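You operate a simulated robot arm through the tools that you are given. There is no shell and no other tool.

Carry out the task below with a simulated robot arm. There is one attempt and no reset: what you move stays moved.

## Task
Stop the air line, restart its blower, jog the valve, red stop in.
Fine: in that order; the blower alone, a short jog; the red stop on the control box stays in.

It is judged by the outcome, as a careful person would: the job done as asked, and still so three seconds after it is handed in. It fails if anything else is knocked over, pushed out of place, dropped, spilled or broken.

## Robot
A 6-joint arm with a two-finger gripper, fixed in place. Base frame: the origin is at the foot of the arm, x ahead of it, y to its left, z up. Readings come in mm, rad, newtons and seconds.
Its first joint turns from -2.897 to 2.897 rad. Payload 2.45 kg.
The tool frame sits at the grasp point between the pads (the TCP): z along the fingers, y along the line on which they close. The tips reach 20 mm beyond it. Largest opening 140 mm; the body of the gripper starts 168 mm behind the TCP.
Orientation is told as [roll, pitch, yaw] about the base's x, y, z axes, in that order, counted from this pose: with the fingers straight down and closing along the base's y, the tool's x points along the base's -x, its y along +y and its z along -z.

## Interface
- The arm moves only by the tool move_arm. Its argument "deltas" is a list of rows, each a list of 7 numbers: the shift along the tool's x, y, z in mm, then the turn, a rotation vector about the tool's x, y, z in rad, then the finger opening in mm, from 0 to 140. In form: [[tx, ty, tz, ax, ay, az, fingers], ...]. A call has 1 to 20 rows; each row is the pose to reach, as a shift and turn from the pose commanded when the call began, along the tool's axes at that moment. Rows are played at 5 a second. More than 50 mm and 0.15 rad between two rows, or a gripper value outside its range, and nothing of the call is played. Where a pose cannot be reached the arm comes as near as it can. A force on the tool above 90 N (or 10 N above the force at the start of the call, whichever is more), or a blocked arm, ends the call early, and 0.2 s more pass. Each finger travels about 45 mm/s and halts on what it meets, pressing with about 21 N; the grip force reading is that of the motor and also rises with nothing between the fingers. The clock runs only during rows and for 0.2 s after the last one: add rows that repeat a pose to give the fingers time. It gives the time, the measured TCP pose, the force on the tool (base axes), the opening and the grip force at its end, in the units of the frame above (readings bear some noise), with the torque about the TCP (base axes, N m) and any sound that the robot's microphone picked up, and new pictures: "show" is both (left out), scene, wrist or none.
- Cameras (640 x 400 px; columns grow to the right, rows downward): "scene" is fixed at [382.6, -656.9, 1952]; the picture's right is [0.90, -0.44, 0.00], its down [-0.21, -0.41, -0.89] and it looks along [0.39, 0.79, -0.46] (base axes); focal length 314 px, centre (320, 200). "wrist" rides on the gripper at [78, 11, -209] in the tool frame; the picture's right is [-0.14, 0.99, 0.00], its down [-0.92, -0.13, -0.37] and it looks along [-0.37, -0.05, 0.93] (tool axes); focal length 280 px, centre (320, 200). There is no depth. A picture from a camera that has moved, and an enlarged one, comes with that camera's place and axes in the base frame and with its lens. The place of the scene camera against the robot may be out by one fixed shift of up to 25 mm in any direction.
- zoom(camera, box): a new picture of the part [left, top, right, bottom] of that camera's present view, enlarged. It takes no simulated time.
- sign_off(): hands the job in; it is judged then, once.

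Nothing tells you positions but the pictures and the camera data. Unless the task says otherwise, let go and move clear before handing in.

The tools are called after "Emit:" by a JSON object that holds its "op" and its "data". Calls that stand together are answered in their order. move_arm: Moves the arm, as the interface text tells. Its arguments: {"type":"object","properties":{"deltas":{"type":"array","items":{"type":"array","items":{"type":"number"}}},"show":{"type":"string","enum":["both","scene","wrist","none"]}},"required":["deltas"]} The other tools are called the same way: zoom (camera, box) takes an enlarged picture of a part of a camera's view; sign_off () hands the job in.

At the start:

```text
time_s: 0.0
eef_pos: [533.8, 187.0, 1455.4]
ee_rot: [0.0, 0.001, 0.0]
wrist_force: [-1.1, 0.2, -0.5]
ft_torque: [0.02, 0.0, 0.01]
gripper_width: 139.6
gripper_force: 0.0
```

scene: 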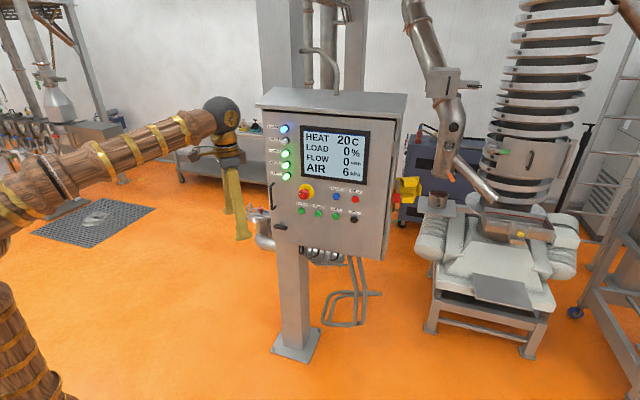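
wrist: 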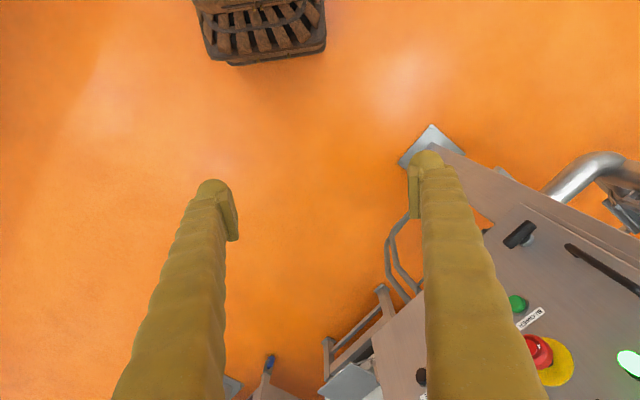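

I see a control box on a pedestal with a display, indicator lamps, a red mushroom stop and several buttons. I'll enlarge the panel to read the labels before I move.

Emit:
{"op": "zoom", "data": {"camera": "scene", "box": [255, 110, 405, 240]}}

Emit:
{"op": "zoom", "data": {"camera": "scene", "box": [290, 175, 370, 225]}}

Emit:
{"op": "zoom", "data": {"camera": "scene", "box": [262, 115, 312, 185]}}

Emit:
{"op": "zoom", "data": {"camera": "wrist", "box": [400, 200, 640, 400]}}

```text
3.08 times, centred on (330, 175) of scene
camera zoom: at [382.6, -656.9, 1952.0], right [0.9, -0.44, 0.0], down [-0.21, -0.41, -0.89], along [0.39, 0.79, -0.46], focal length 967 px, centre (289, 277)
```

zoom: 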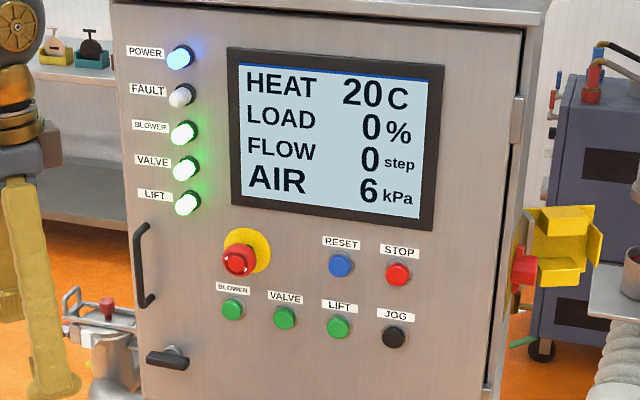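

```text
8.00 times, centred on (330, 200) of scene
camera zoom: at [382.6, -656.9, 1952.0], right [0.9, -0.44, 0.0], down [-0.21, -0.41, -0.89], along [0.39, 0.79, -0.46], focal length 2515 px, centre (240, 200)
```

zoom: 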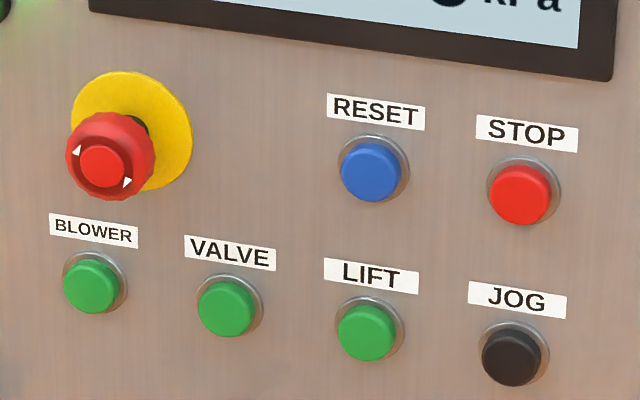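

```text
5.71 times, centred on (287, 150) of scene
camera zoom: at [382.6, -656.9, 1952.0], right [0.9, -0.44, 0.0], down [-0.21, -0.41, -0.89], along [0.39, 0.79, -0.46], focal length 1796 px, centre (509, 486)
```

zoom: 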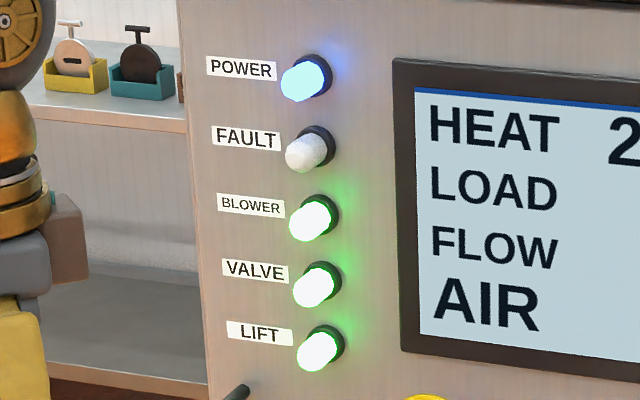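

```text
2.00 times, centred on (520, 300) of wrist
camera zoom: at [456.2, 197.9, 1663.3], right [0.14, 0.99, 0.0], down [0.92, -0.13, 0.37], along [0.37, -0.05, -0.93], focal length 561 px, centre (-80, 0)
```

zoom: 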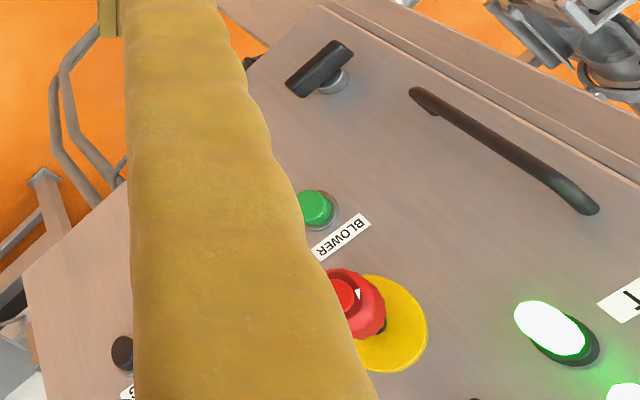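

The panel faces back toward the arm at about 47° yaw. The STOP, RESET, BLOWER, VALVE, LIFT, JOG buttons and the mushroom stop are around x 850–1035, y 330–490, z 1250–1360. First I'll pitch the tool to horizontal with the fingers closed, well away from the panel.

Emit:
{"op": "move_arm", "data": {"deltas": [[0, 0, 0, 0, -0.14, 0, 120], [0, 0, 0, 0, -0.28, 0, 100], [0, 0, 0, 0, -0.42, 0, 80], [0, 0, 0, 0, -0.56, 0, 60], [0, 0, 0, 0, -0.7, 0, 40], [0, 0, 0, 0, -0.84, 0, 20], [0, 0, 0, 0, -0.98, 0, 0], [0, 0, 0, 0, -1.12, 0, 0], [0, 0, 0, 0, -1.26, 0, 0], [0, 0, 0, 0, -1.4, 0, 0], [0, 0, 0, 0, -1.5708, 0, 0]]}}

```text
refused: row 11 steps farther than a row can; nothing moved
```

The last row's turn was just over the limit, so nothing moved. I'm sending it again with an extra row.

Emit:
{"op": "move_arm", "data": {"deltas": [[0, 0, 0, 0, -0.14, 0, 120], [0, 0, 0, 0, -0.28, 0, 100], [0, 0, 0, 0, -0.42, 0, 80], [0, 0, 0, 0, -0.56, 0, 60], [0, 0, 0, 0, -0.7, 0, 40], [0, 0, 0, 0, -0.84, 0, 20], [0, 0, 0, 0, -0.98, 0, 0], [0, 0, 0, 0, -1.12, 0, 0], [0, 0, 0, 0, -1.26, 0, 0], [0, 0, 0, 0, -1.4, 0, 0], [0, 0, 0, 0, -1.5, 0, 0], [0, 0, 0, 0, -1.5708, 0, 0]]}}

```text
time_s: 2.6
eef_pos: [533.5, 187.8, 1454.8]
ee_rot: [2.83, -1.568, -2.826]
wrist_force: [0.0, 0.0, 0.0]
ft_torque: [0.0, 0.01, -0.02]
gripper_width: 0.0
gripper_force: 21.5
camera wrist: at [325.1, 197.8, 1376.3], right [0.0, 0.99, 0.14], down [-0.37, -0.13, 0.92], along [0.93, -0.05, 0.37], focal length 280 px, centre (320, 200)
```

scene: 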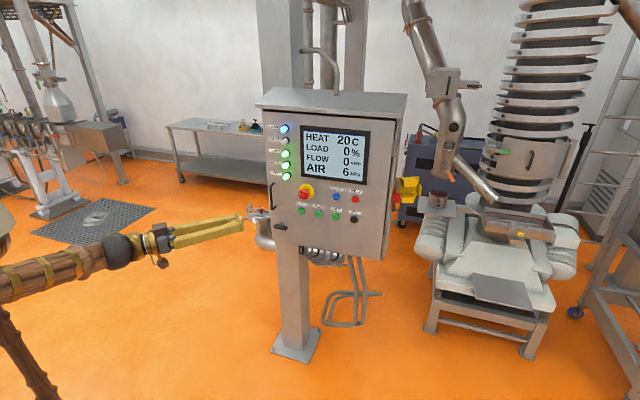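
wrist: 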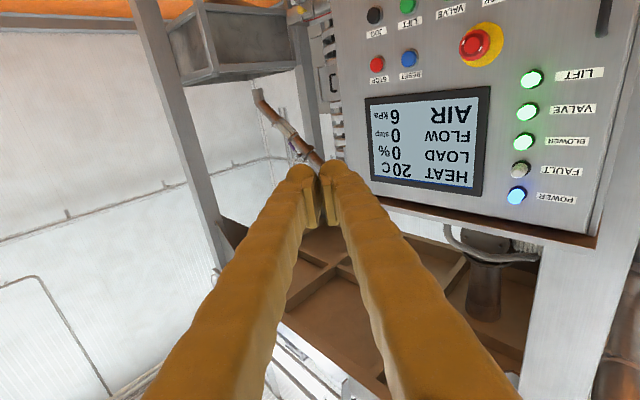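

The tool is now horizontal and the wrist camera shows the panel upside down. Next I'll yaw to face the panel and move to a stand-off about 130 mm in front of it.

Emit:
{"op": "move_arm", "data": {"deltas": [[15, 11, 31, -0.082, 0, 0, 0], [30, 22, 62, -0.164, 0, 0, 0], [45, 33, 93, -0.246, 0, 0, 0], [60, 44, 124, -0.328, 0, 0, 0], [75, 55, 155, -0.41, 0, 0, 0], [90, 66, 186, -0.492, 0, 0, 0], [105, 77, 217, -0.574, 0, 0, 0], [120, 88, 248, -0.656, 0, 0, 0], [135, 99, 279, -0.738, 0, 0, 0], [150, 110, 310, -0.82, 0, 0, 0], [150, 110, 310, -0.82, 0, 0, 0]]}}

```text
time_s: 5.0
eef_pos: [696.5, 388.4, 1355.6]
ee_rot: [1.358, -1.47, -0.928]
wrist_force: [0.7, 0.1, 0.1]
ft_torque: [-0.03, -0.01, -0.01]
gripper_width: 0.0
gripper_force: 20.3
out of reach, approached as far as the arm can: row 4, 5, 6, 7, 8, 9, 10, 11
camera wrist: at [497.4, 317.7, 1283.7], right [-0.4, 0.89, 0.23], down [-0.23, -0.34, 0.91], along [0.89, 0.31, 0.34], focal length 280 px, centre (320, 200)
```

scene: 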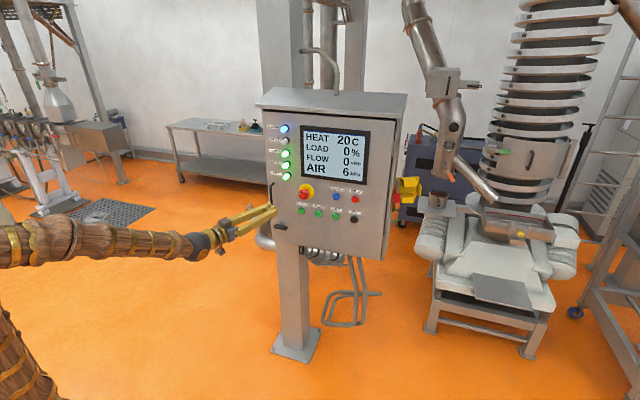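
wrist: 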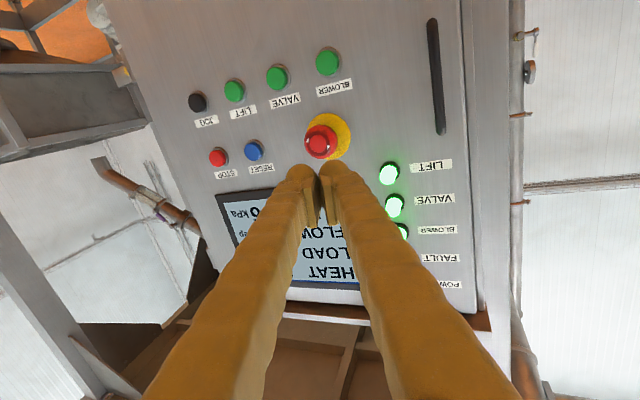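

The move stopped short, with the tool at roughly (696, 388, 1355) and yawed only about 24°. I'll look at the arm's posture to find out what limits it.

Emit:
{"op": "zoom", "data": {"camera": "scene", "box": [0, 170, 320, 400]}}

Emit:
{"op": "zoom", "data": {"camera": "wrist", "box": [180, 20, 480, 210]}}

```text
1.74 times, centred on (160, 285) of scene
camera zoom: at [382.6, -656.9, 1952.0], right [0.9, -0.44, 0.0], down [-0.21, -0.41, -0.89], along [0.39, 0.79, -0.46], focal length 547 px, centre (598, 52)
```

zoom: 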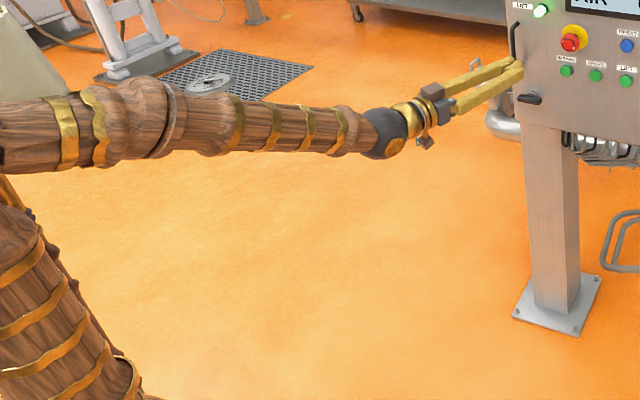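

```text
2.11 times, centred on (330, 115) of wrist
camera zoom: at [497.4, 317.7, 1283.7], right [-0.4, 0.89, 0.23], down [-0.23, -0.34, 0.91], along [0.89, 0.31, 0.34], focal length 590 px, centre (299, 379)
```

zoom: 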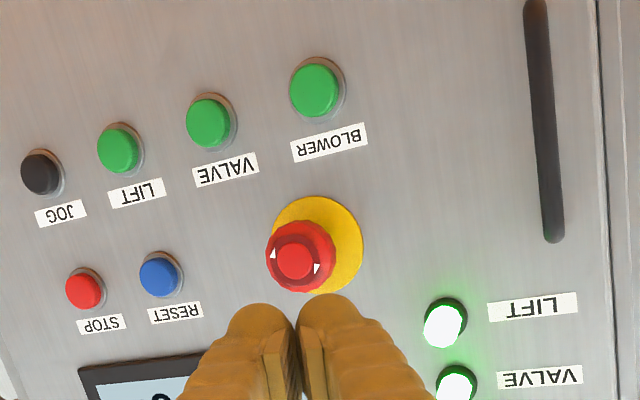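

The arm has an in-line spherical wrist. With the tool nearly collinear with the forearm it is at a singularity, so I need to swing the wrist sideways instead. I'll back off along the tool first and see which pose the motion is referenced to.

Emit:
{"op": "move_arm", "data": {"deltas": [[0, 0, -40, 0, 0, 0, 0], [0, 0, -80, 0, 0, 0, 0]], "show": "none"}}

```text
time_s: 5.6
eef_pos: [623.1, 361.5, 1359.4]
ee_rot: [1.349, -1.468, -0.925]
wrist_force: [-0.3, -0.6, -0.1]
ft_torque: [0.03, -0.05, -0.02]
gripper_width: 0.0
gripper_force: 21.0
```

The motion is referenced to the pose actually reached, so I can plan from here. I'll pitch the tool back down to leave the singularity, then swing it sideways toward the panel.

Emit:
{"op": "move_arm", "data": {"deltas": [[0, 0, 0, 0, 0.14, 0, 0], [0, 0, 0, 0, 0.28, 0, 0], [0, 0, 0, 0, 0.42, 0, 0], [0, 0, 0, 0, 0.56, 0, 0], [0, 0, 0, 0, 0.7, 0, 0], [0, 0, 0, 0, 0.84, 0, 0], [0, 0, 0, 0, 0.98, 0, 0], [0, 0, 0, 0, 1.12, 0, 0], [0, 0, 0, 0, 1.26, 0, 0], [0, 0, 0, 0, 1.4, 0, 0], [0, 0, 0, 0, 1.54, 0, 0], [0, 0, 0, 0, 1.54, 0, 0]]}}

```text
time_s: 8.2
eef_pos: [623.0, 364.2, 1363.6]
ee_rot: [0.099, -0.006, 0.423]
wrist_force: [0.1, 0.1, 0.4]
ft_torque: [0.0, 0.02, -0.01]
gripper_width: 0.1
gripper_force: 21.2
out of reach, approached as far as the arm can: row 3, 4
camera wrist: at [555.8, 321.9, 1571.6], right [-0.28, 0.95, 0.1], down [0.9, 0.23, 0.36], along [0.32, 0.19, -0.93], focal length 280 px, centre (320, 200)
```

scene: 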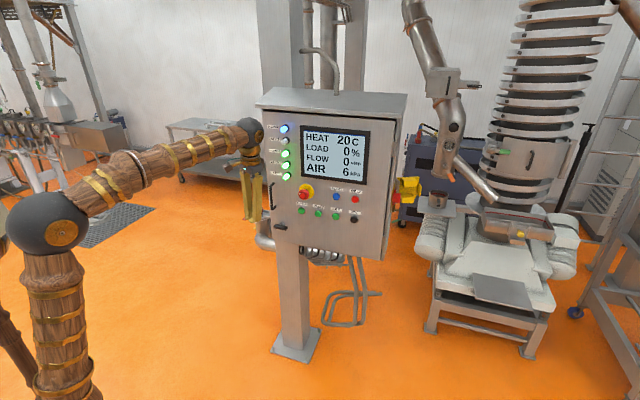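
wrist: 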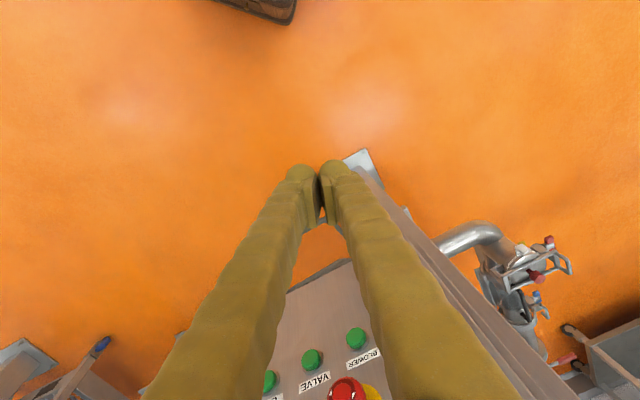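

That worked. Next I'll swing the tool sideways about the forearm axis until it is horizontal.

Emit:
{"op": "move_arm", "data": {"deltas": [[0, 0, 0, -0.14, 0, 0, 0], [0, 0, 0, -0.28, 0, 0, 0], [0, 0, 0, -0.42, 0, 0, 0], [0, 0, 0, -0.56, 0, 0, 0], [0, 0, 0, -0.7, 0, 0, 0], [0, 0, 0, -0.84, 0, 0, 0], [0, 0, 0, -0.98, 0, 0, 0], [0, 0, 0, -1.12, 0, 0, 0], [0, 0, 0, -1.26, 0, 0, 0], [0, 0, 0, -1.4, 0, 0, 0], [0, 0, 0, -1.47, 0, 0, 0], [0, 0, 0, -1.47, 0, 0, 0]]}}

```text
time_s: 10.8
eef_pos: [623.7, 364.1, 1364.3]
ee_rot: [1.569, -0.008, 0.425]
wrist_force: [0.0, 0.6, 0.2]
ft_torque: [-0.01, 0.0, -0.01]
gripper_width: 0.0
gripper_force: 21.5
camera wrist: at [639.4, 141.3, 1374.0], right [0.12, 0.05, 0.99], down [0.99, 0.04, -0.12], along [-0.05, 1.0, -0.05], focal length 280 px, centre (320, 200)
```

scene: 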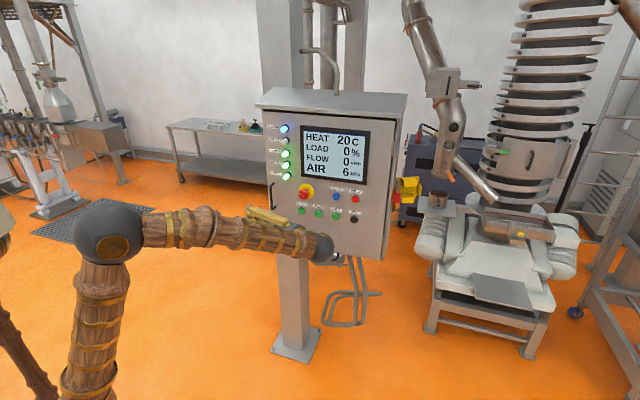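
wrist: 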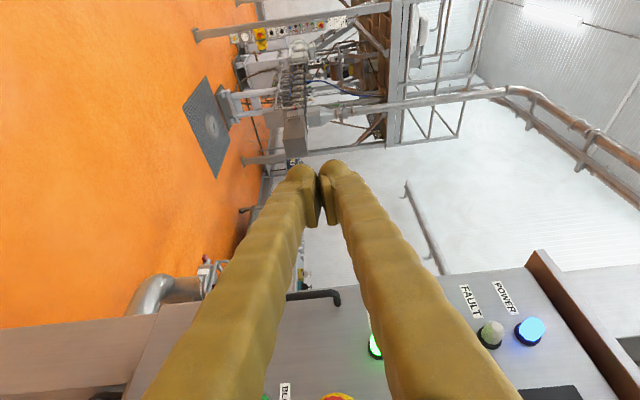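

The swing worked, with the tool horizontal and pointing left of the panel. Now I'll yaw about −67° to face the panel squarely while shifting to a stand-off.

Emit:
{"op": "move_arm", "data": {"deltas": [[-13.5, -4.9, -17.5, 0, -0.1307, 0, 0], [-27, -9.8, -35, 0, -0.2613, 0, 0], [-40.5, -14.7, -52.5, 0, -0.392, 0, 0], [-54, -19.6, -70, 0, -0.5227, 0, 0], [-67.5, -24.5, -87.5, 0, -0.6533, 0, 0], [-81, -29.4, -105, 0, -0.784, 0, 0], [-94.5, -34.3, -122.5, 0, -0.9147, 0, 0], [-108, -39.2, -140, 0, -1.0453, 0, 0], [-121.6, -44, -158, 0, -1.176, 0, 0], [-121.6, -44, -158, 0, -1.176, 0, 0]]}}

```text
time_s: 13.0
eef_pos: [801.4, 270.2, 1321.6]
ee_rot: [1.576, -0.004, -0.752]
wrist_force: [-0.1, -0.8, -0.1]
ft_torque: [-0.03, -0.01, -0.02]
gripper_width: 0.1
gripper_force: 20.7
camera wrist: at [601.4, 170.8, 1330.5], right [0.09, -0.1, 0.99], down [0.42, -0.9, -0.13], along [0.9, 0.43, -0.04], focal length 280 px, centre (320, 200)
```

scene: 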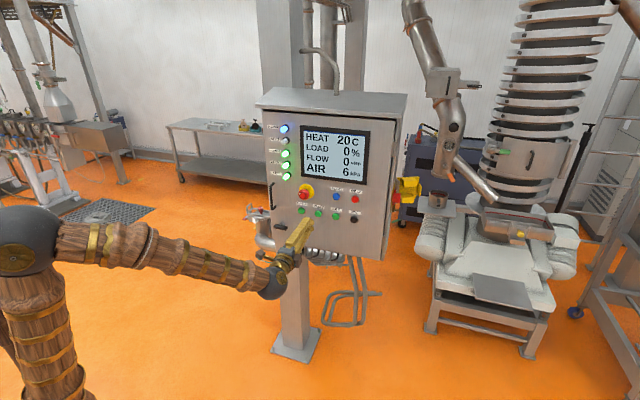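
wrist: 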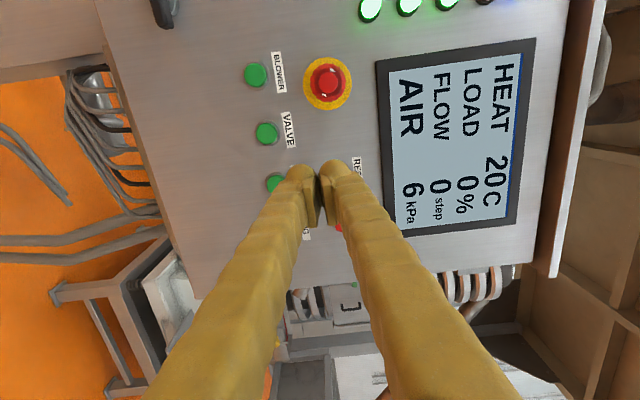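

The tool now faces the panel squarely with about 180 mm of stand-off. I'll enlarge the wrist view to measure the button positions.

Emit:
{"op": "zoom", "data": {"camera": "wrist", "box": [230, 50, 390, 150]}}

Emit:
{"op": "zoom", "data": {"camera": "wrist", "box": [230, 140, 390, 240]}}

Emit:
{"op": "zoom", "data": {"camera": "scene", "box": [240, 170, 400, 270]}}

```text
4.00 times, centred on (310, 100) of wrist
camera zoom: at [601.4, 170.8, 1330.5], right [0.09, -0.1, 0.99], down [0.42, -0.9, -0.13], along [0.9, 0.43, -0.04], focal length 1122 px, centre (360, 600)
```

zoom: 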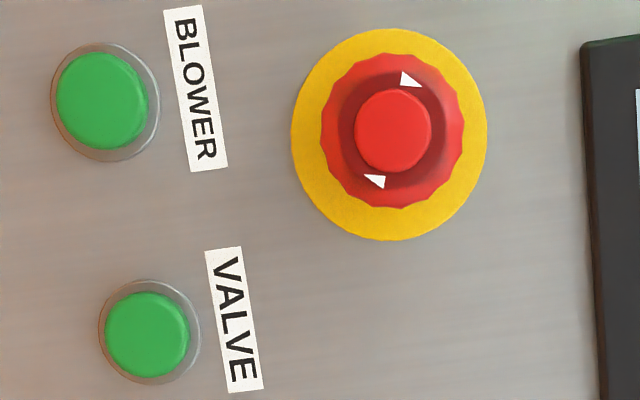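

```text
4.00 times, centred on (310, 190) of wrist
camera zoom: at [601.4, 170.8, 1330.5], right [0.09, -0.1, 0.99], down [0.42, -0.9, -0.13], along [0.9, 0.43, -0.04], focal length 1122 px, centre (360, 240)
```

zoom: 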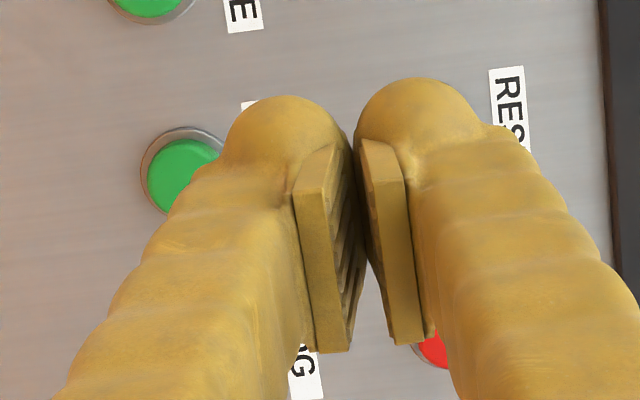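

```text
4.00 times, centred on (320, 220) of scene
camera zoom: at [382.6, -656.9, 1952.0], right [0.9, -0.44, 0.0], down [-0.21, -0.41, -0.89], along [0.39, 0.79, -0.46], focal length 1258 px, centre (320, 120)
```

zoom: 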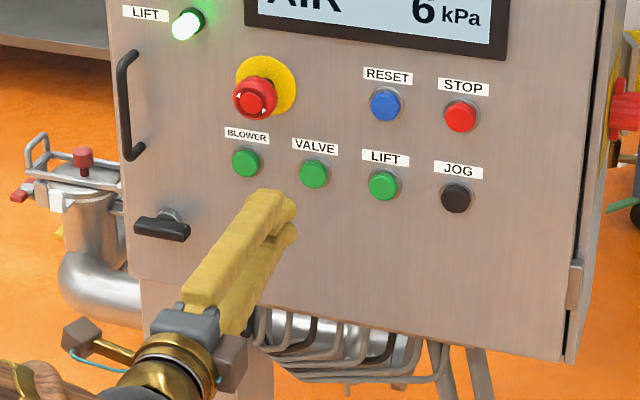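

Triangulating from the wrist views, the caps are at about BLOWER (882, 512, 1245), JOG (1067, 337, 1244), STOP (1067, 337, 1348) and the mushroom head (873, 467, 1346). I'll move to a stand-off in front of STOP and check the aim.

Emit:
{"op": "move_arm", "data": {"deltas": [[-37, 6.6, 25, 0, 0, 0, 0], [-74, 13.2, 50, 0, 0, 0, 0], [-111, 19.8, 75, 0, 0, 0, 0], [-148.6, 26.5, 100, 0, 0, 0, 0], [-148.6, 26.5, 140, 0, 0, 0, 0], [-148.6, 26.5, 140, 0, 0, 0, 0]]}}

```text
time_s: 14.4
eef_pos: [1003.6, 272.6, 1347.9]
ee_rot: [1.576, -0.005, -0.751]
wrist_force: [-0.2, 0.1, -0.2]
ft_torque: [0.01, -0.02, 0.0]
gripper_width: 0.3
gripper_force: 21.2
camera wrist: at [804.7, 172.5, 1358.2], right [0.09, -0.1, 0.99], down [0.42, -0.9, -0.13], along [0.9, 0.43, -0.04], focal length 280 px, centre (320, 200)
```

scene: 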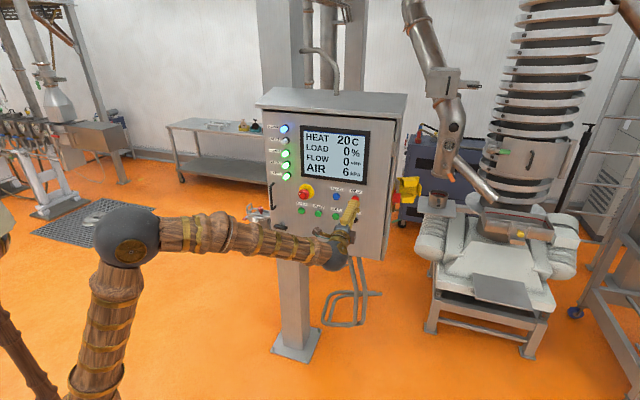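
wrist: 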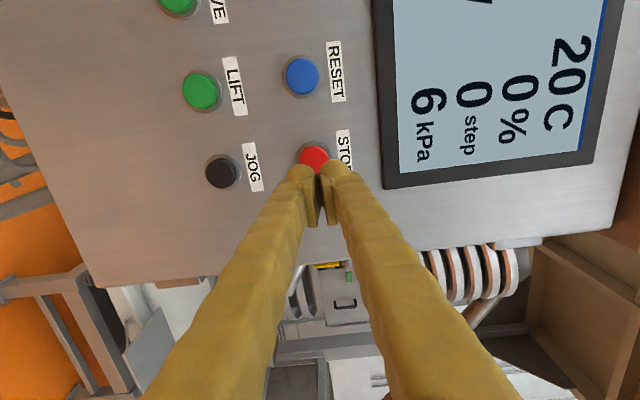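

STOP is just ahead of the fingertips. I'll enlarge the view to check the alignment before pressing.

Emit:
{"op": "zoom", "data": {"camera": "wrist", "box": [270, 130, 370, 192]}}

Emit:
{"op": "zoom", "data": {"camera": "scene", "box": [290, 170, 400, 240]}}

```text
6.40 times, centred on (320, 161) of wrist
camera zoom: at [804.7, 172.5, 1358.2], right [0.09, -0.1, 0.99], down [0.42, -0.9, -0.13], along [0.9, 0.43, -0.04], focal length 1794 px, centre (320, 450)
```

zoom: 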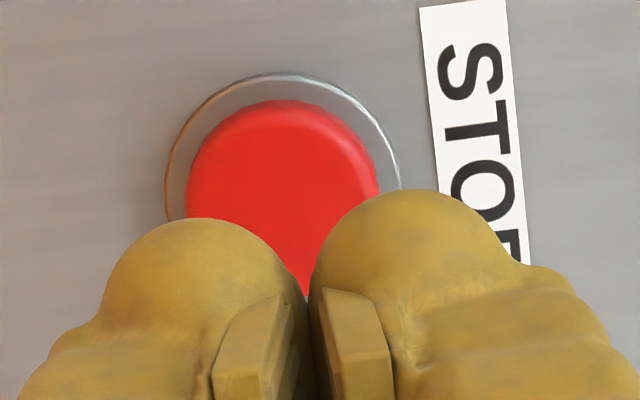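

```text
5.71 times, centred on (345, 205) of scene
camera zoom: at [382.6, -656.9, 1952.0], right [0.9, -0.44, 0.0], down [-0.21, -0.41, -0.89], along [0.39, 0.79, -0.46], focal length 1796 px, centre (177, 171)
```

zoom: 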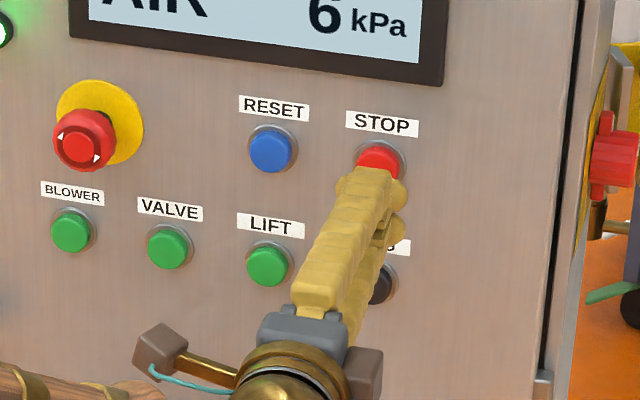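

The button centre is about 6 mm down and 6 mm left of my aim. I'll correct for that and approach to just short of contact, then press gently.

Emit:
{"op": "move_arm", "data": {"deltas": [[6, -5.5, 30, 0, 0, 0, 0], [6, -5.5, 55, 0, 0, 0, 0], [6, -5.5, 62, 0, 0, 0, 0], [6, -5.5, 66, 0, 0, 0, 0], [6, -5.5, 69, 0, 0, 0, 0], [6, -5.5, 72, 0, 0, 0, 0]]}}

```text
time_s: 15.8
eef_pos: [1046.3, 324.5, 1344.8]
ee_rot: [1.577, -0.005, -0.753]
wrist_force: [-38.7, -20.6, 0.2]
ft_torque: [-0.02, 0.04, -0.04]
gripper_width: 6.1
gripper_force: 29.5
heard: click
stopped in row 6: the force on the tool passed its limit at 104 N (the readings are from after the stop); the commanded pose is now the measured one
camera wrist: at [847.1, 225.5, 1353.3], right [0.09, -0.09, 0.99], down [0.42, -0.9, -0.13], along [0.9, 0.43, -0.04], focal length 280 px, centre (320, 200)
```

scene: 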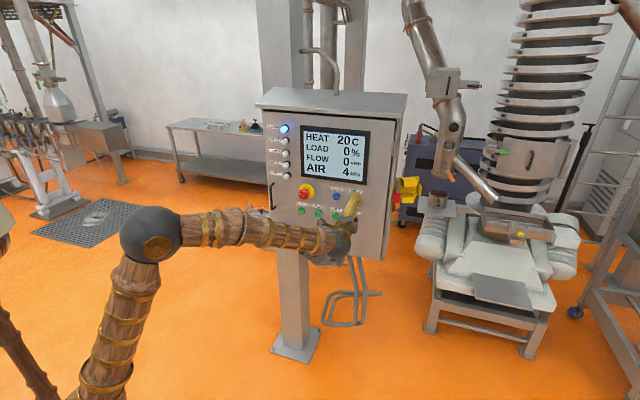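
wrist: 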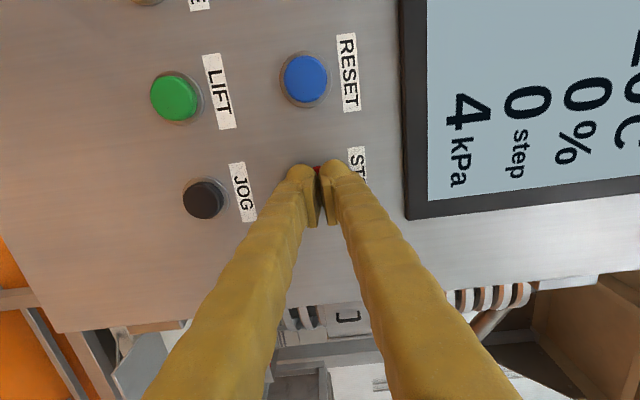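

STOP clicked, the three run lamps went out and AIR is falling. I'm backing off and letting the line come to rest.

Emit:
{"op": "move_arm", "data": {"deltas": [[0, 0, -20, 0, 0, 0, 0], [0, 0, -60, 0, 0, 0, 0], [0, 0, -70, 0, 0, 0, 0], [0, 0, -70, 0, 0, 0, 0], [0, 0, -70, 0, 0, 0, 0]]}}

Emit:
{"op": "zoom", "data": {"camera": "scene", "box": [255, 110, 405, 240]}}

```text
time_s: 17.0
eef_pos: [998.7, 276.7, 1344.0]
ee_rot: [1.575, -0.007, -0.753]
wrist_force: [-0.2, 0.6, -0.3]
ft_torque: [-0.02, -0.03, -0.01]
gripper_width: 0.2
gripper_force: 29.4
camera wrist: at [800.2, 176.6, 1352.7], right [0.09, -0.09, 0.99], down [0.42, -0.9, -0.12], along [0.9, 0.43, -0.04], focal length 280 px, centre (320, 200)
```

scene: 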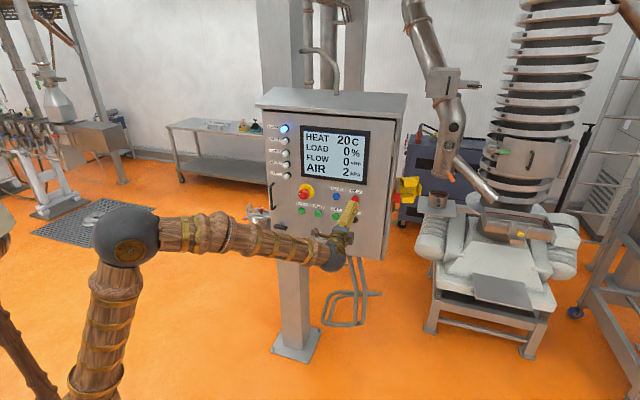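
wrist: 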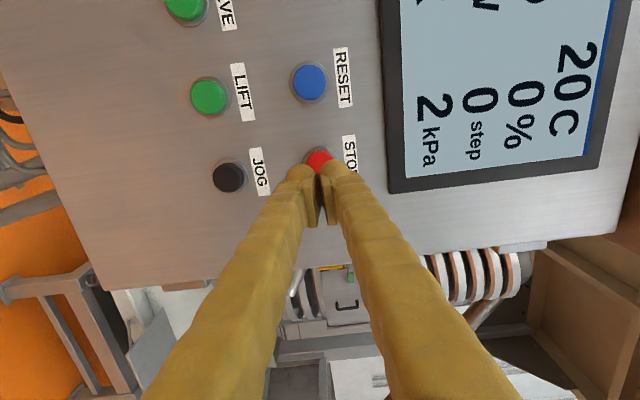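

```text
3.08 times, centred on (330, 175) of scene
camera zoom: at [382.6, -656.9, 1952.0], right [0.9, -0.44, 0.0], down [-0.21, -0.41, -0.89], along [0.39, 0.79, -0.46], focal length 967 px, centre (289, 277)
```

zoom: 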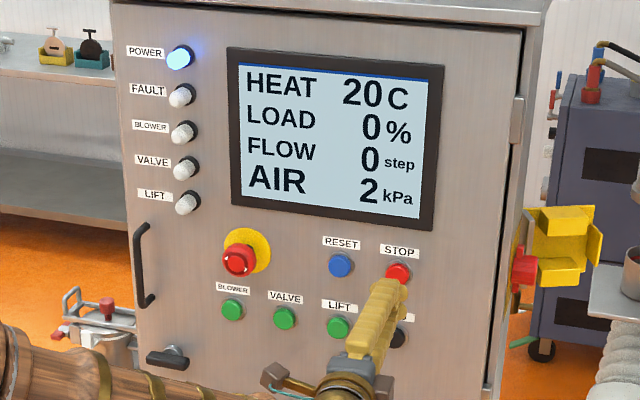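

All run lamps are out, POWER stays on and AIR is bleeding down. I'm moving down and left to a stand-off in front of BLOWER, passing below the mushroom stop with clearance.

Emit:
{"op": "move_arm", "data": {"deltas": [[0, -49, -5, 0, 0, 0, 0], [0, -98, -10, 0, 0, 0, 0], [41, -98, -10, 0, 0, 0, 0], [82, -98, -10, 0, 0, 0, 0], [123, -98, -10, 0, 0, 0, 0], [164, -98, -10, 0, 0, 0, 0], [205, -98, -10, 0, 0, 0, 0], [246, -98, -10, 0, 0, 0, 0], [246, -98, -10, 0, 0, 0, 0], [246, -98, -10, 0, 0, 0, 0]]}}

Emit:
{"op": "zoom", "data": {"camera": "wrist", "box": [270, 130, 370, 192]}}

Emit:
{"op": "zoom", "data": {"camera": "scene", "box": [255, 110, 405, 240]}}

```text
time_s: 19.2
eef_pos: [813.2, 435.6, 1241.2]
ee_rot: [1.576, -0.005, -0.752]
wrist_force: [1.0, 0.0, 0.5]
ft_torque: [0.0, 0.03, 0.02]
gripper_width: 0.0
gripper_force: 30.0
camera wrist: at [613.8, 336.2, 1251.3], right [0.09, -0.09, 0.99], down [0.42, -0.9, -0.12], along [0.9, 0.43, -0.04], focal length 280 px, centre (320, 200)
```

scene: 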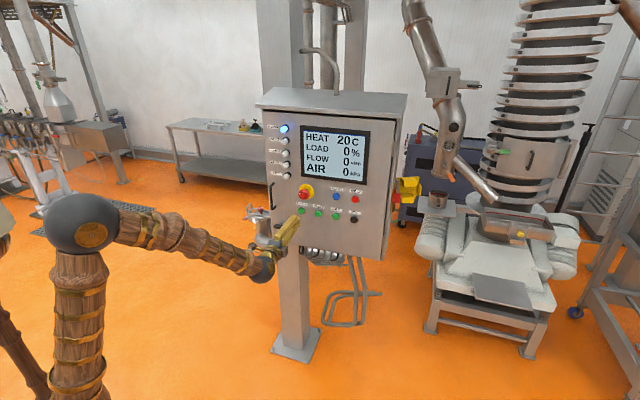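
wrist: 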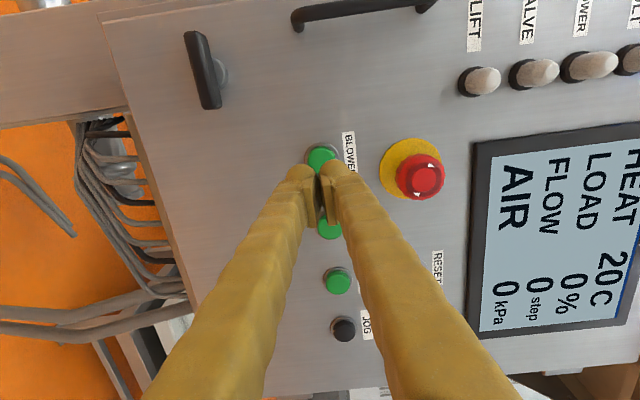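

```text
6.40 times, centred on (320, 161) of wrist
camera zoom: at [613.8, 336.2, 1251.3], right [0.09, -0.09, 0.99], down [0.42, -0.9, -0.12], along [0.9, 0.43, -0.04], focal length 1794 px, centre (320, 450)
```

zoom: 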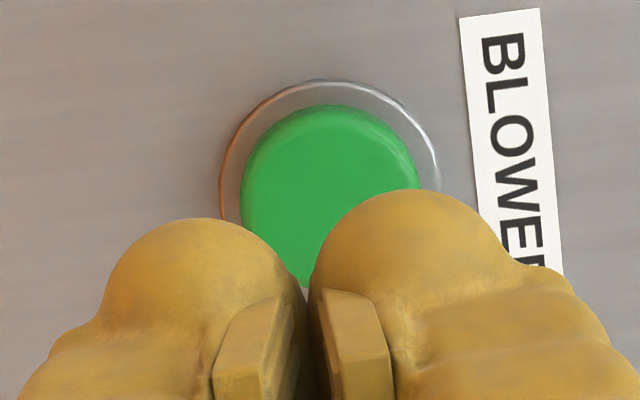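

```text
3.08 times, centred on (330, 175) of scene
camera zoom: at [382.6, -656.9, 1952.0], right [0.9, -0.44, 0.0], down [-0.21, -0.41, -0.89], along [0.39, 0.79, -0.46], focal length 967 px, centre (289, 277)
```

zoom: 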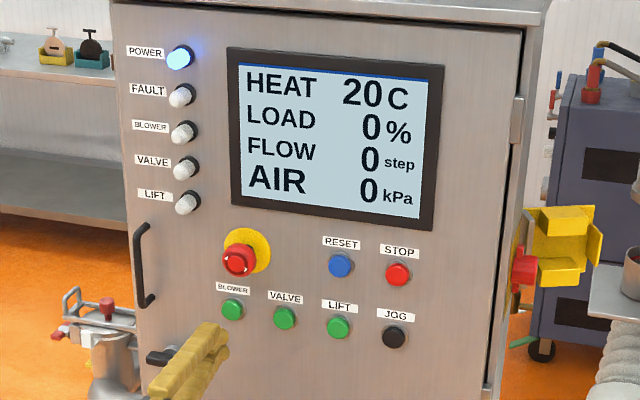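

The line has stopped: AIR reads 0 and only POWER is lit. BLOWER is about 3 mm up and 5.5 mm left of my aim, so I'll correct for that and press it in small steps.

Emit:
{"op": "move_arm", "data": {"deltas": [[5.5, 3, 30, 0, 0, 0, 0], [5.5, 3, 55, 0, 0, 0, 0], [5.5, 3, 64, 0, 0, 0, 0], [5.5, 3, 67, 0, 0, 0, 0], [5.5, 3, 69, 0, 0, 0, 0], [5.5, 3, 71, 0, 0, 0, 0], [5.5, 3, 73, 0, 0, 0, 0], [5.5, 3, 75, 0, 0, 0, 0], [5.5, 3, 77, 0, 0, 0, 0]]}}

Emit:
{"op": "zoom", "data": {"camera": "scene", "box": [255, 110, 405, 240]}}

```text
time_s: 21.2
eef_pos: [862.7, 496.2, 1247.7]
ee_rot: [1.576, -0.005, -0.754]
wrist_force: [-0.6, -3.2, 0.2]
ft_torque: [0.0, 0.0, -0.06]
gripper_width: 5.7
gripper_force: 29.4
heard: click
camera wrist: at [663.1, 396.2, 1256.3], right [0.09, -0.09, 0.99], down [0.42, -0.9, -0.12], along [0.9, 0.43, -0.04], focal length 280 px, centre (320, 200)
```

scene: 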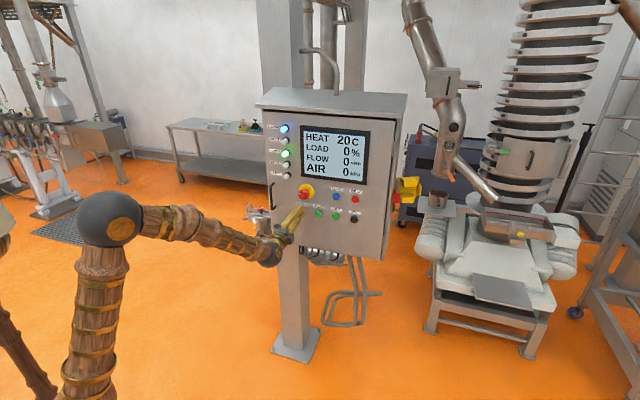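
wrist: 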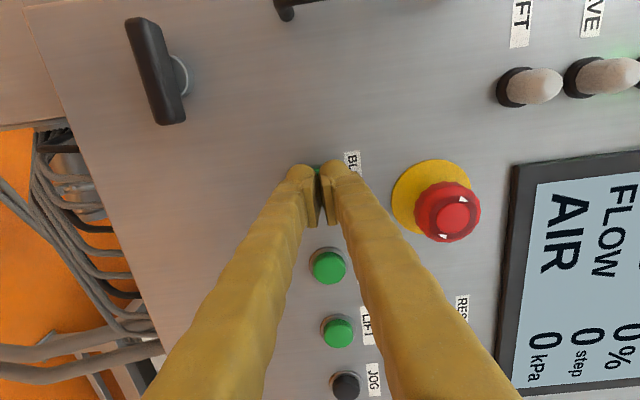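

```text
3.08 times, centred on (330, 175) of scene
camera zoom: at [382.6, -656.9, 1952.0], right [0.9, -0.44, 0.0], down [-0.21, -0.41, -0.89], along [0.39, 0.79, -0.46], focal length 967 px, centre (289, 277)
```

zoom: 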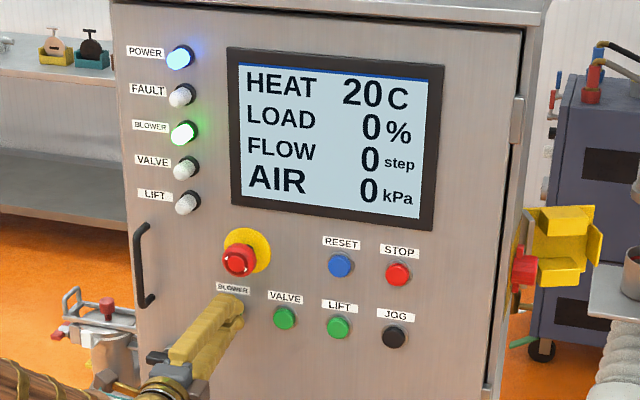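

BLOWER clicked and only its lamp is lit. I'm backing off and moving across to a stand-off in front of JOG.

Emit:
{"op": "move_arm", "data": {"deltas": [[0, 0, -30, 0, 0, 0, 0], [0, 0, -75, 0, 0, 0, 0], [-42, -1, -75, 0, 0, 0, 0], [-84, -1, -75, 0, 0, 0, 0], [-126, -2, -75, 0, 0, 0, 0], [-168, -2, -75, 0, 0, 0, 0], [-210, -3, -75, 0, 0, 0, 0], [-251, -3, -75, 0, 0, 0, 0], [-251, -3, -75, 0, 0, 0, 0], [-251, -3, -75, 0, 0, 0, 0]]}}

Emit:
{"op": "zoom", "data": {"camera": "wrist", "box": [270, 130, 370, 192]}}

Emit:
{"op": "zoom", "data": {"camera": "scene", "box": [255, 110, 405, 240]}}

```text
time_s: 23.4
eef_pos: [992.5, 269.4, 1245.4]
ee_rot: [1.577, -0.005, -0.752]
wrist_force: [-0.2, -0.2, -0.3]
ft_torque: [0.03, -0.01, 0.03]
gripper_width: 0.1
gripper_force: 29.5
camera wrist: at [793.7, 169.3, 1255.1], right [0.09, -0.09, 0.99], down [0.42, -0.9, -0.12], along [0.9, 0.43, -0.04], focal length 280 px, centre (320, 200)
```

scene: 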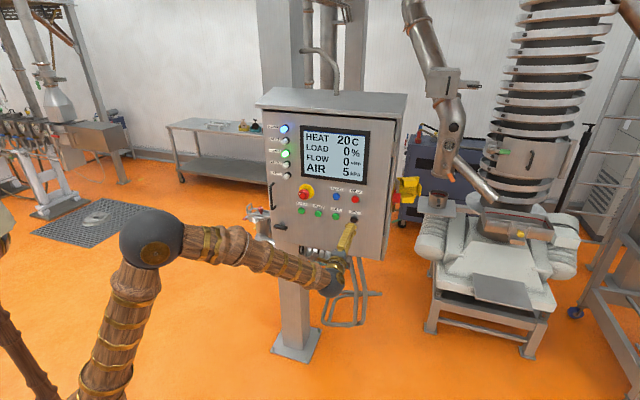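
wrist: 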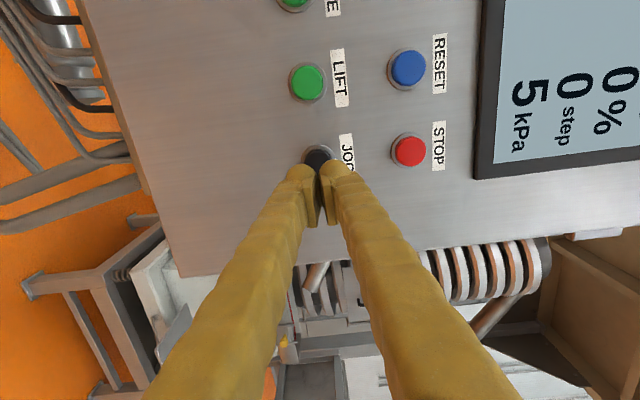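

```text
6.40 times, centred on (320, 161) of wrist
camera zoom: at [793.7, 169.3, 1255.1], right [0.09, -0.09, 0.99], down [0.42, -0.9, -0.12], along [0.9, 0.43, -0.04], focal length 1794 px, centre (320, 450)
```

zoom: 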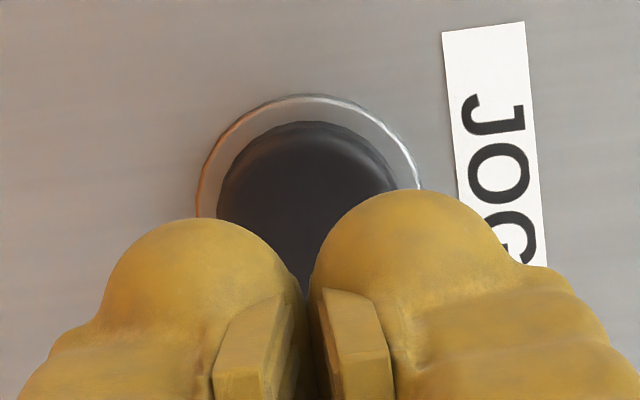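

```text
3.08 times, centred on (330, 175) of scene
camera zoom: at [382.6, -656.9, 1952.0], right [0.9, -0.44, 0.0], down [-0.21, -0.41, -0.89], along [0.39, 0.79, -0.46], focal length 967 px, centre (289, 277)
```

zoom: 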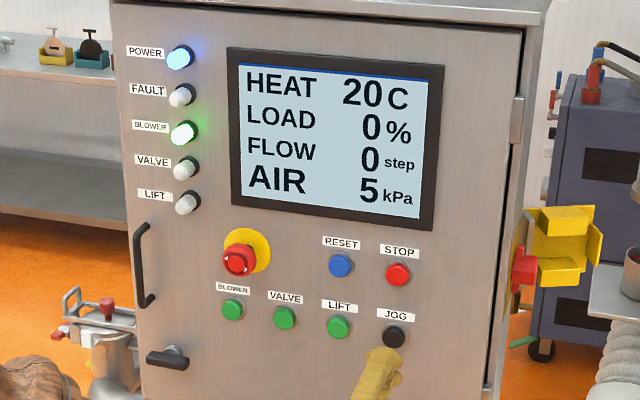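

AIR is back at 5 kPa with only the blower running. I'll make a small aim correction and give JOG one short press, withdrawing in the same call.

Emit:
{"op": "move_arm", "data": {"deltas": [[2.5, -1, 30, 0, 0, 0, 0], [2.5, -1, 55, 0, 0, 0, 0], [2.5, -1, 65, 0, 0, 0, 0], [2.5, -1, 70, 0, 0, 0, 0], [2.5, -1, 74, 0, 0, 0, 0], [2.5, -1, 76.5, 0, 0, 0, 0], [2.5, -1, 60, 0, 0, 0, 0], [2.5, -1, 20, 0, 0, 0, 0], [2.5, -1, 0, 0, 0, 0, 0]]}}

Emit:
{"op": "zoom", "data": {"camera": "scene", "box": [255, 110, 405, 240]}}

```text
time_s: 25.4
eef_pos: [993.1, 270.4, 1242.7]
ee_rot: [1.576, -0.005, -0.753]
wrist_force: [0.5, 0.5, 0.3]
ft_torque: [0.0, 0.02, -0.04]
gripper_width: 0.1
gripper_force: 29.2
heard: click
camera wrist: at [793.0, 171.8, 1252.8], right [0.09, -0.09, 0.99], down [0.42, -0.9, -0.12], along [0.9, 0.43, -0.04], focal length 280 px, centre (320, 200)
```

scene: 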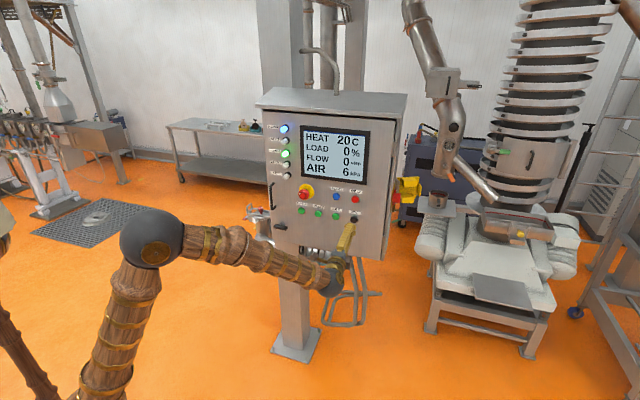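
wrist: 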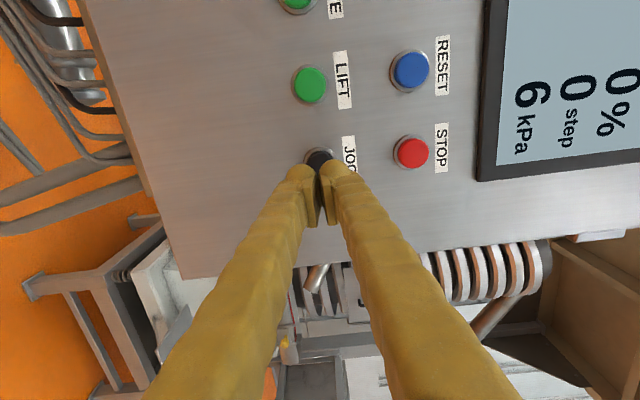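

```text
3.08 times, centred on (330, 175) of scene
camera zoom: at [382.6, -656.9, 1952.0], right [0.9, -0.44, 0.0], down [-0.21, -0.41, -0.89], along [0.39, 0.79, -0.46], focal length 967 px, centre (289, 277)
```

zoom: 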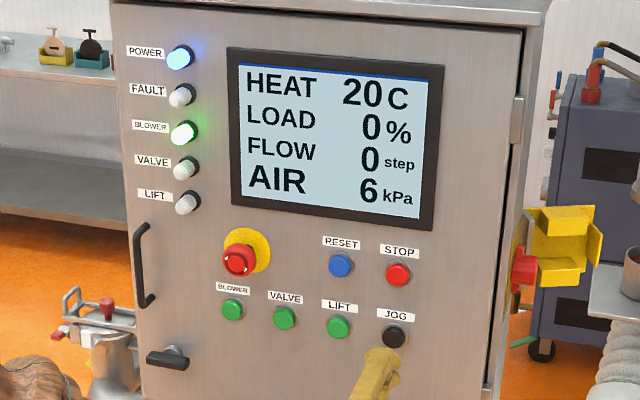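

JOG clicked and I've withdrawn, with the panel settled on blower only and AIR at 6 kPa. I'm moving to a stand-off in front of the mushroom stop and watching the readout on the way.

Emit:
{"op": "move_arm", "data": {"deltas": [[0, 0, -15, 0, 0, 0, 0], [37.4, 17.4, -15, 0, 0, 0, 0], [74.8, 34.8, -15, 0, 0, 0, 0], [112.2, 52.2, -15, 0, 0, 0, 0], [149.6, 69.6, -15, 0, 0, 0, 0], [187, 87, -15, 0, 0, 0, 0], [224, 104, -15, 0, 0, 0, 0], [224, 104, -15, 0, 0, 0, 0], [224, 104, -15, 0, 0, 0, 0]]}}

Emit:
{"op": "zoom", "data": {"camera": "wrist", "box": [260, 110, 380, 185]}}

Emit:
{"op": "zoom", "data": {"camera": "scene", "box": [255, 110, 405, 240]}}

```text
time_s: 27.4
eef_pos: [816.0, 414.1, 1345.0]
ee_rot: [1.575, -0.006, -0.752]
wrist_force: [-0.6, -1.1, 0.1]
ft_torque: [-0.04, 0.03, 0.03]
gripper_width: 0.2
gripper_force: 28.8
camera wrist: at [616.6, 315.3, 1355.4], right [0.09, -0.09, 0.99], down [0.42, -0.9, -0.12], along [0.9, 0.43, -0.04], focal length 280 px, centre (320, 200)
```

scene: 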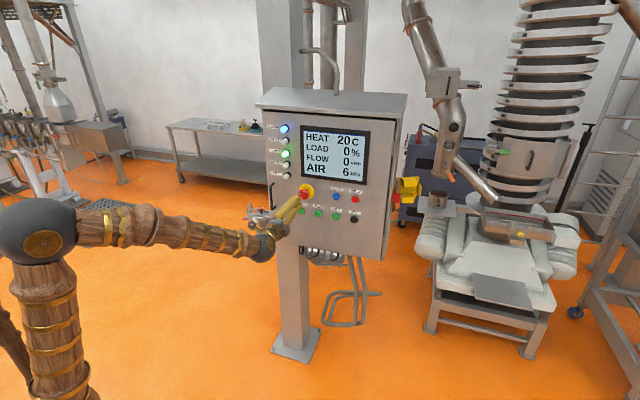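
wrist: 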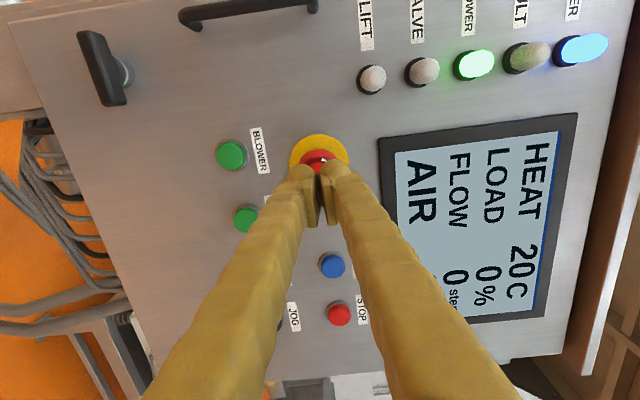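

```text
5.33 times, centred on (320, 148) of wrist
camera zoom: at [616.6, 315.3, 1355.4], right [0.09, -0.09, 0.99], down [0.42, -0.9, -0.12], along [0.9, 0.43, -0.04], focal length 1495 px, centre (320, 480)
```

zoom: 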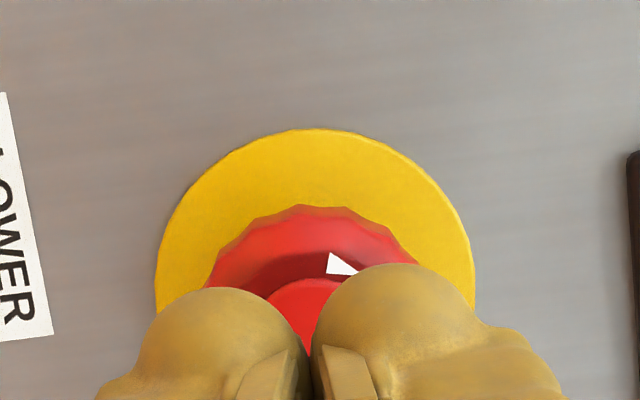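

```text
3.08 times, centred on (330, 175) of scene
camera zoom: at [382.6, -656.9, 1952.0], right [0.9, -0.44, 0.0], down [-0.21, -0.41, -0.89], along [0.39, 0.79, -0.46], focal length 967 px, centre (289, 277)
```

zoom: 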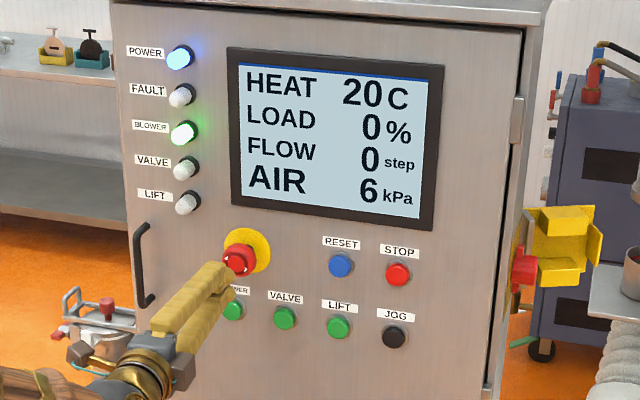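

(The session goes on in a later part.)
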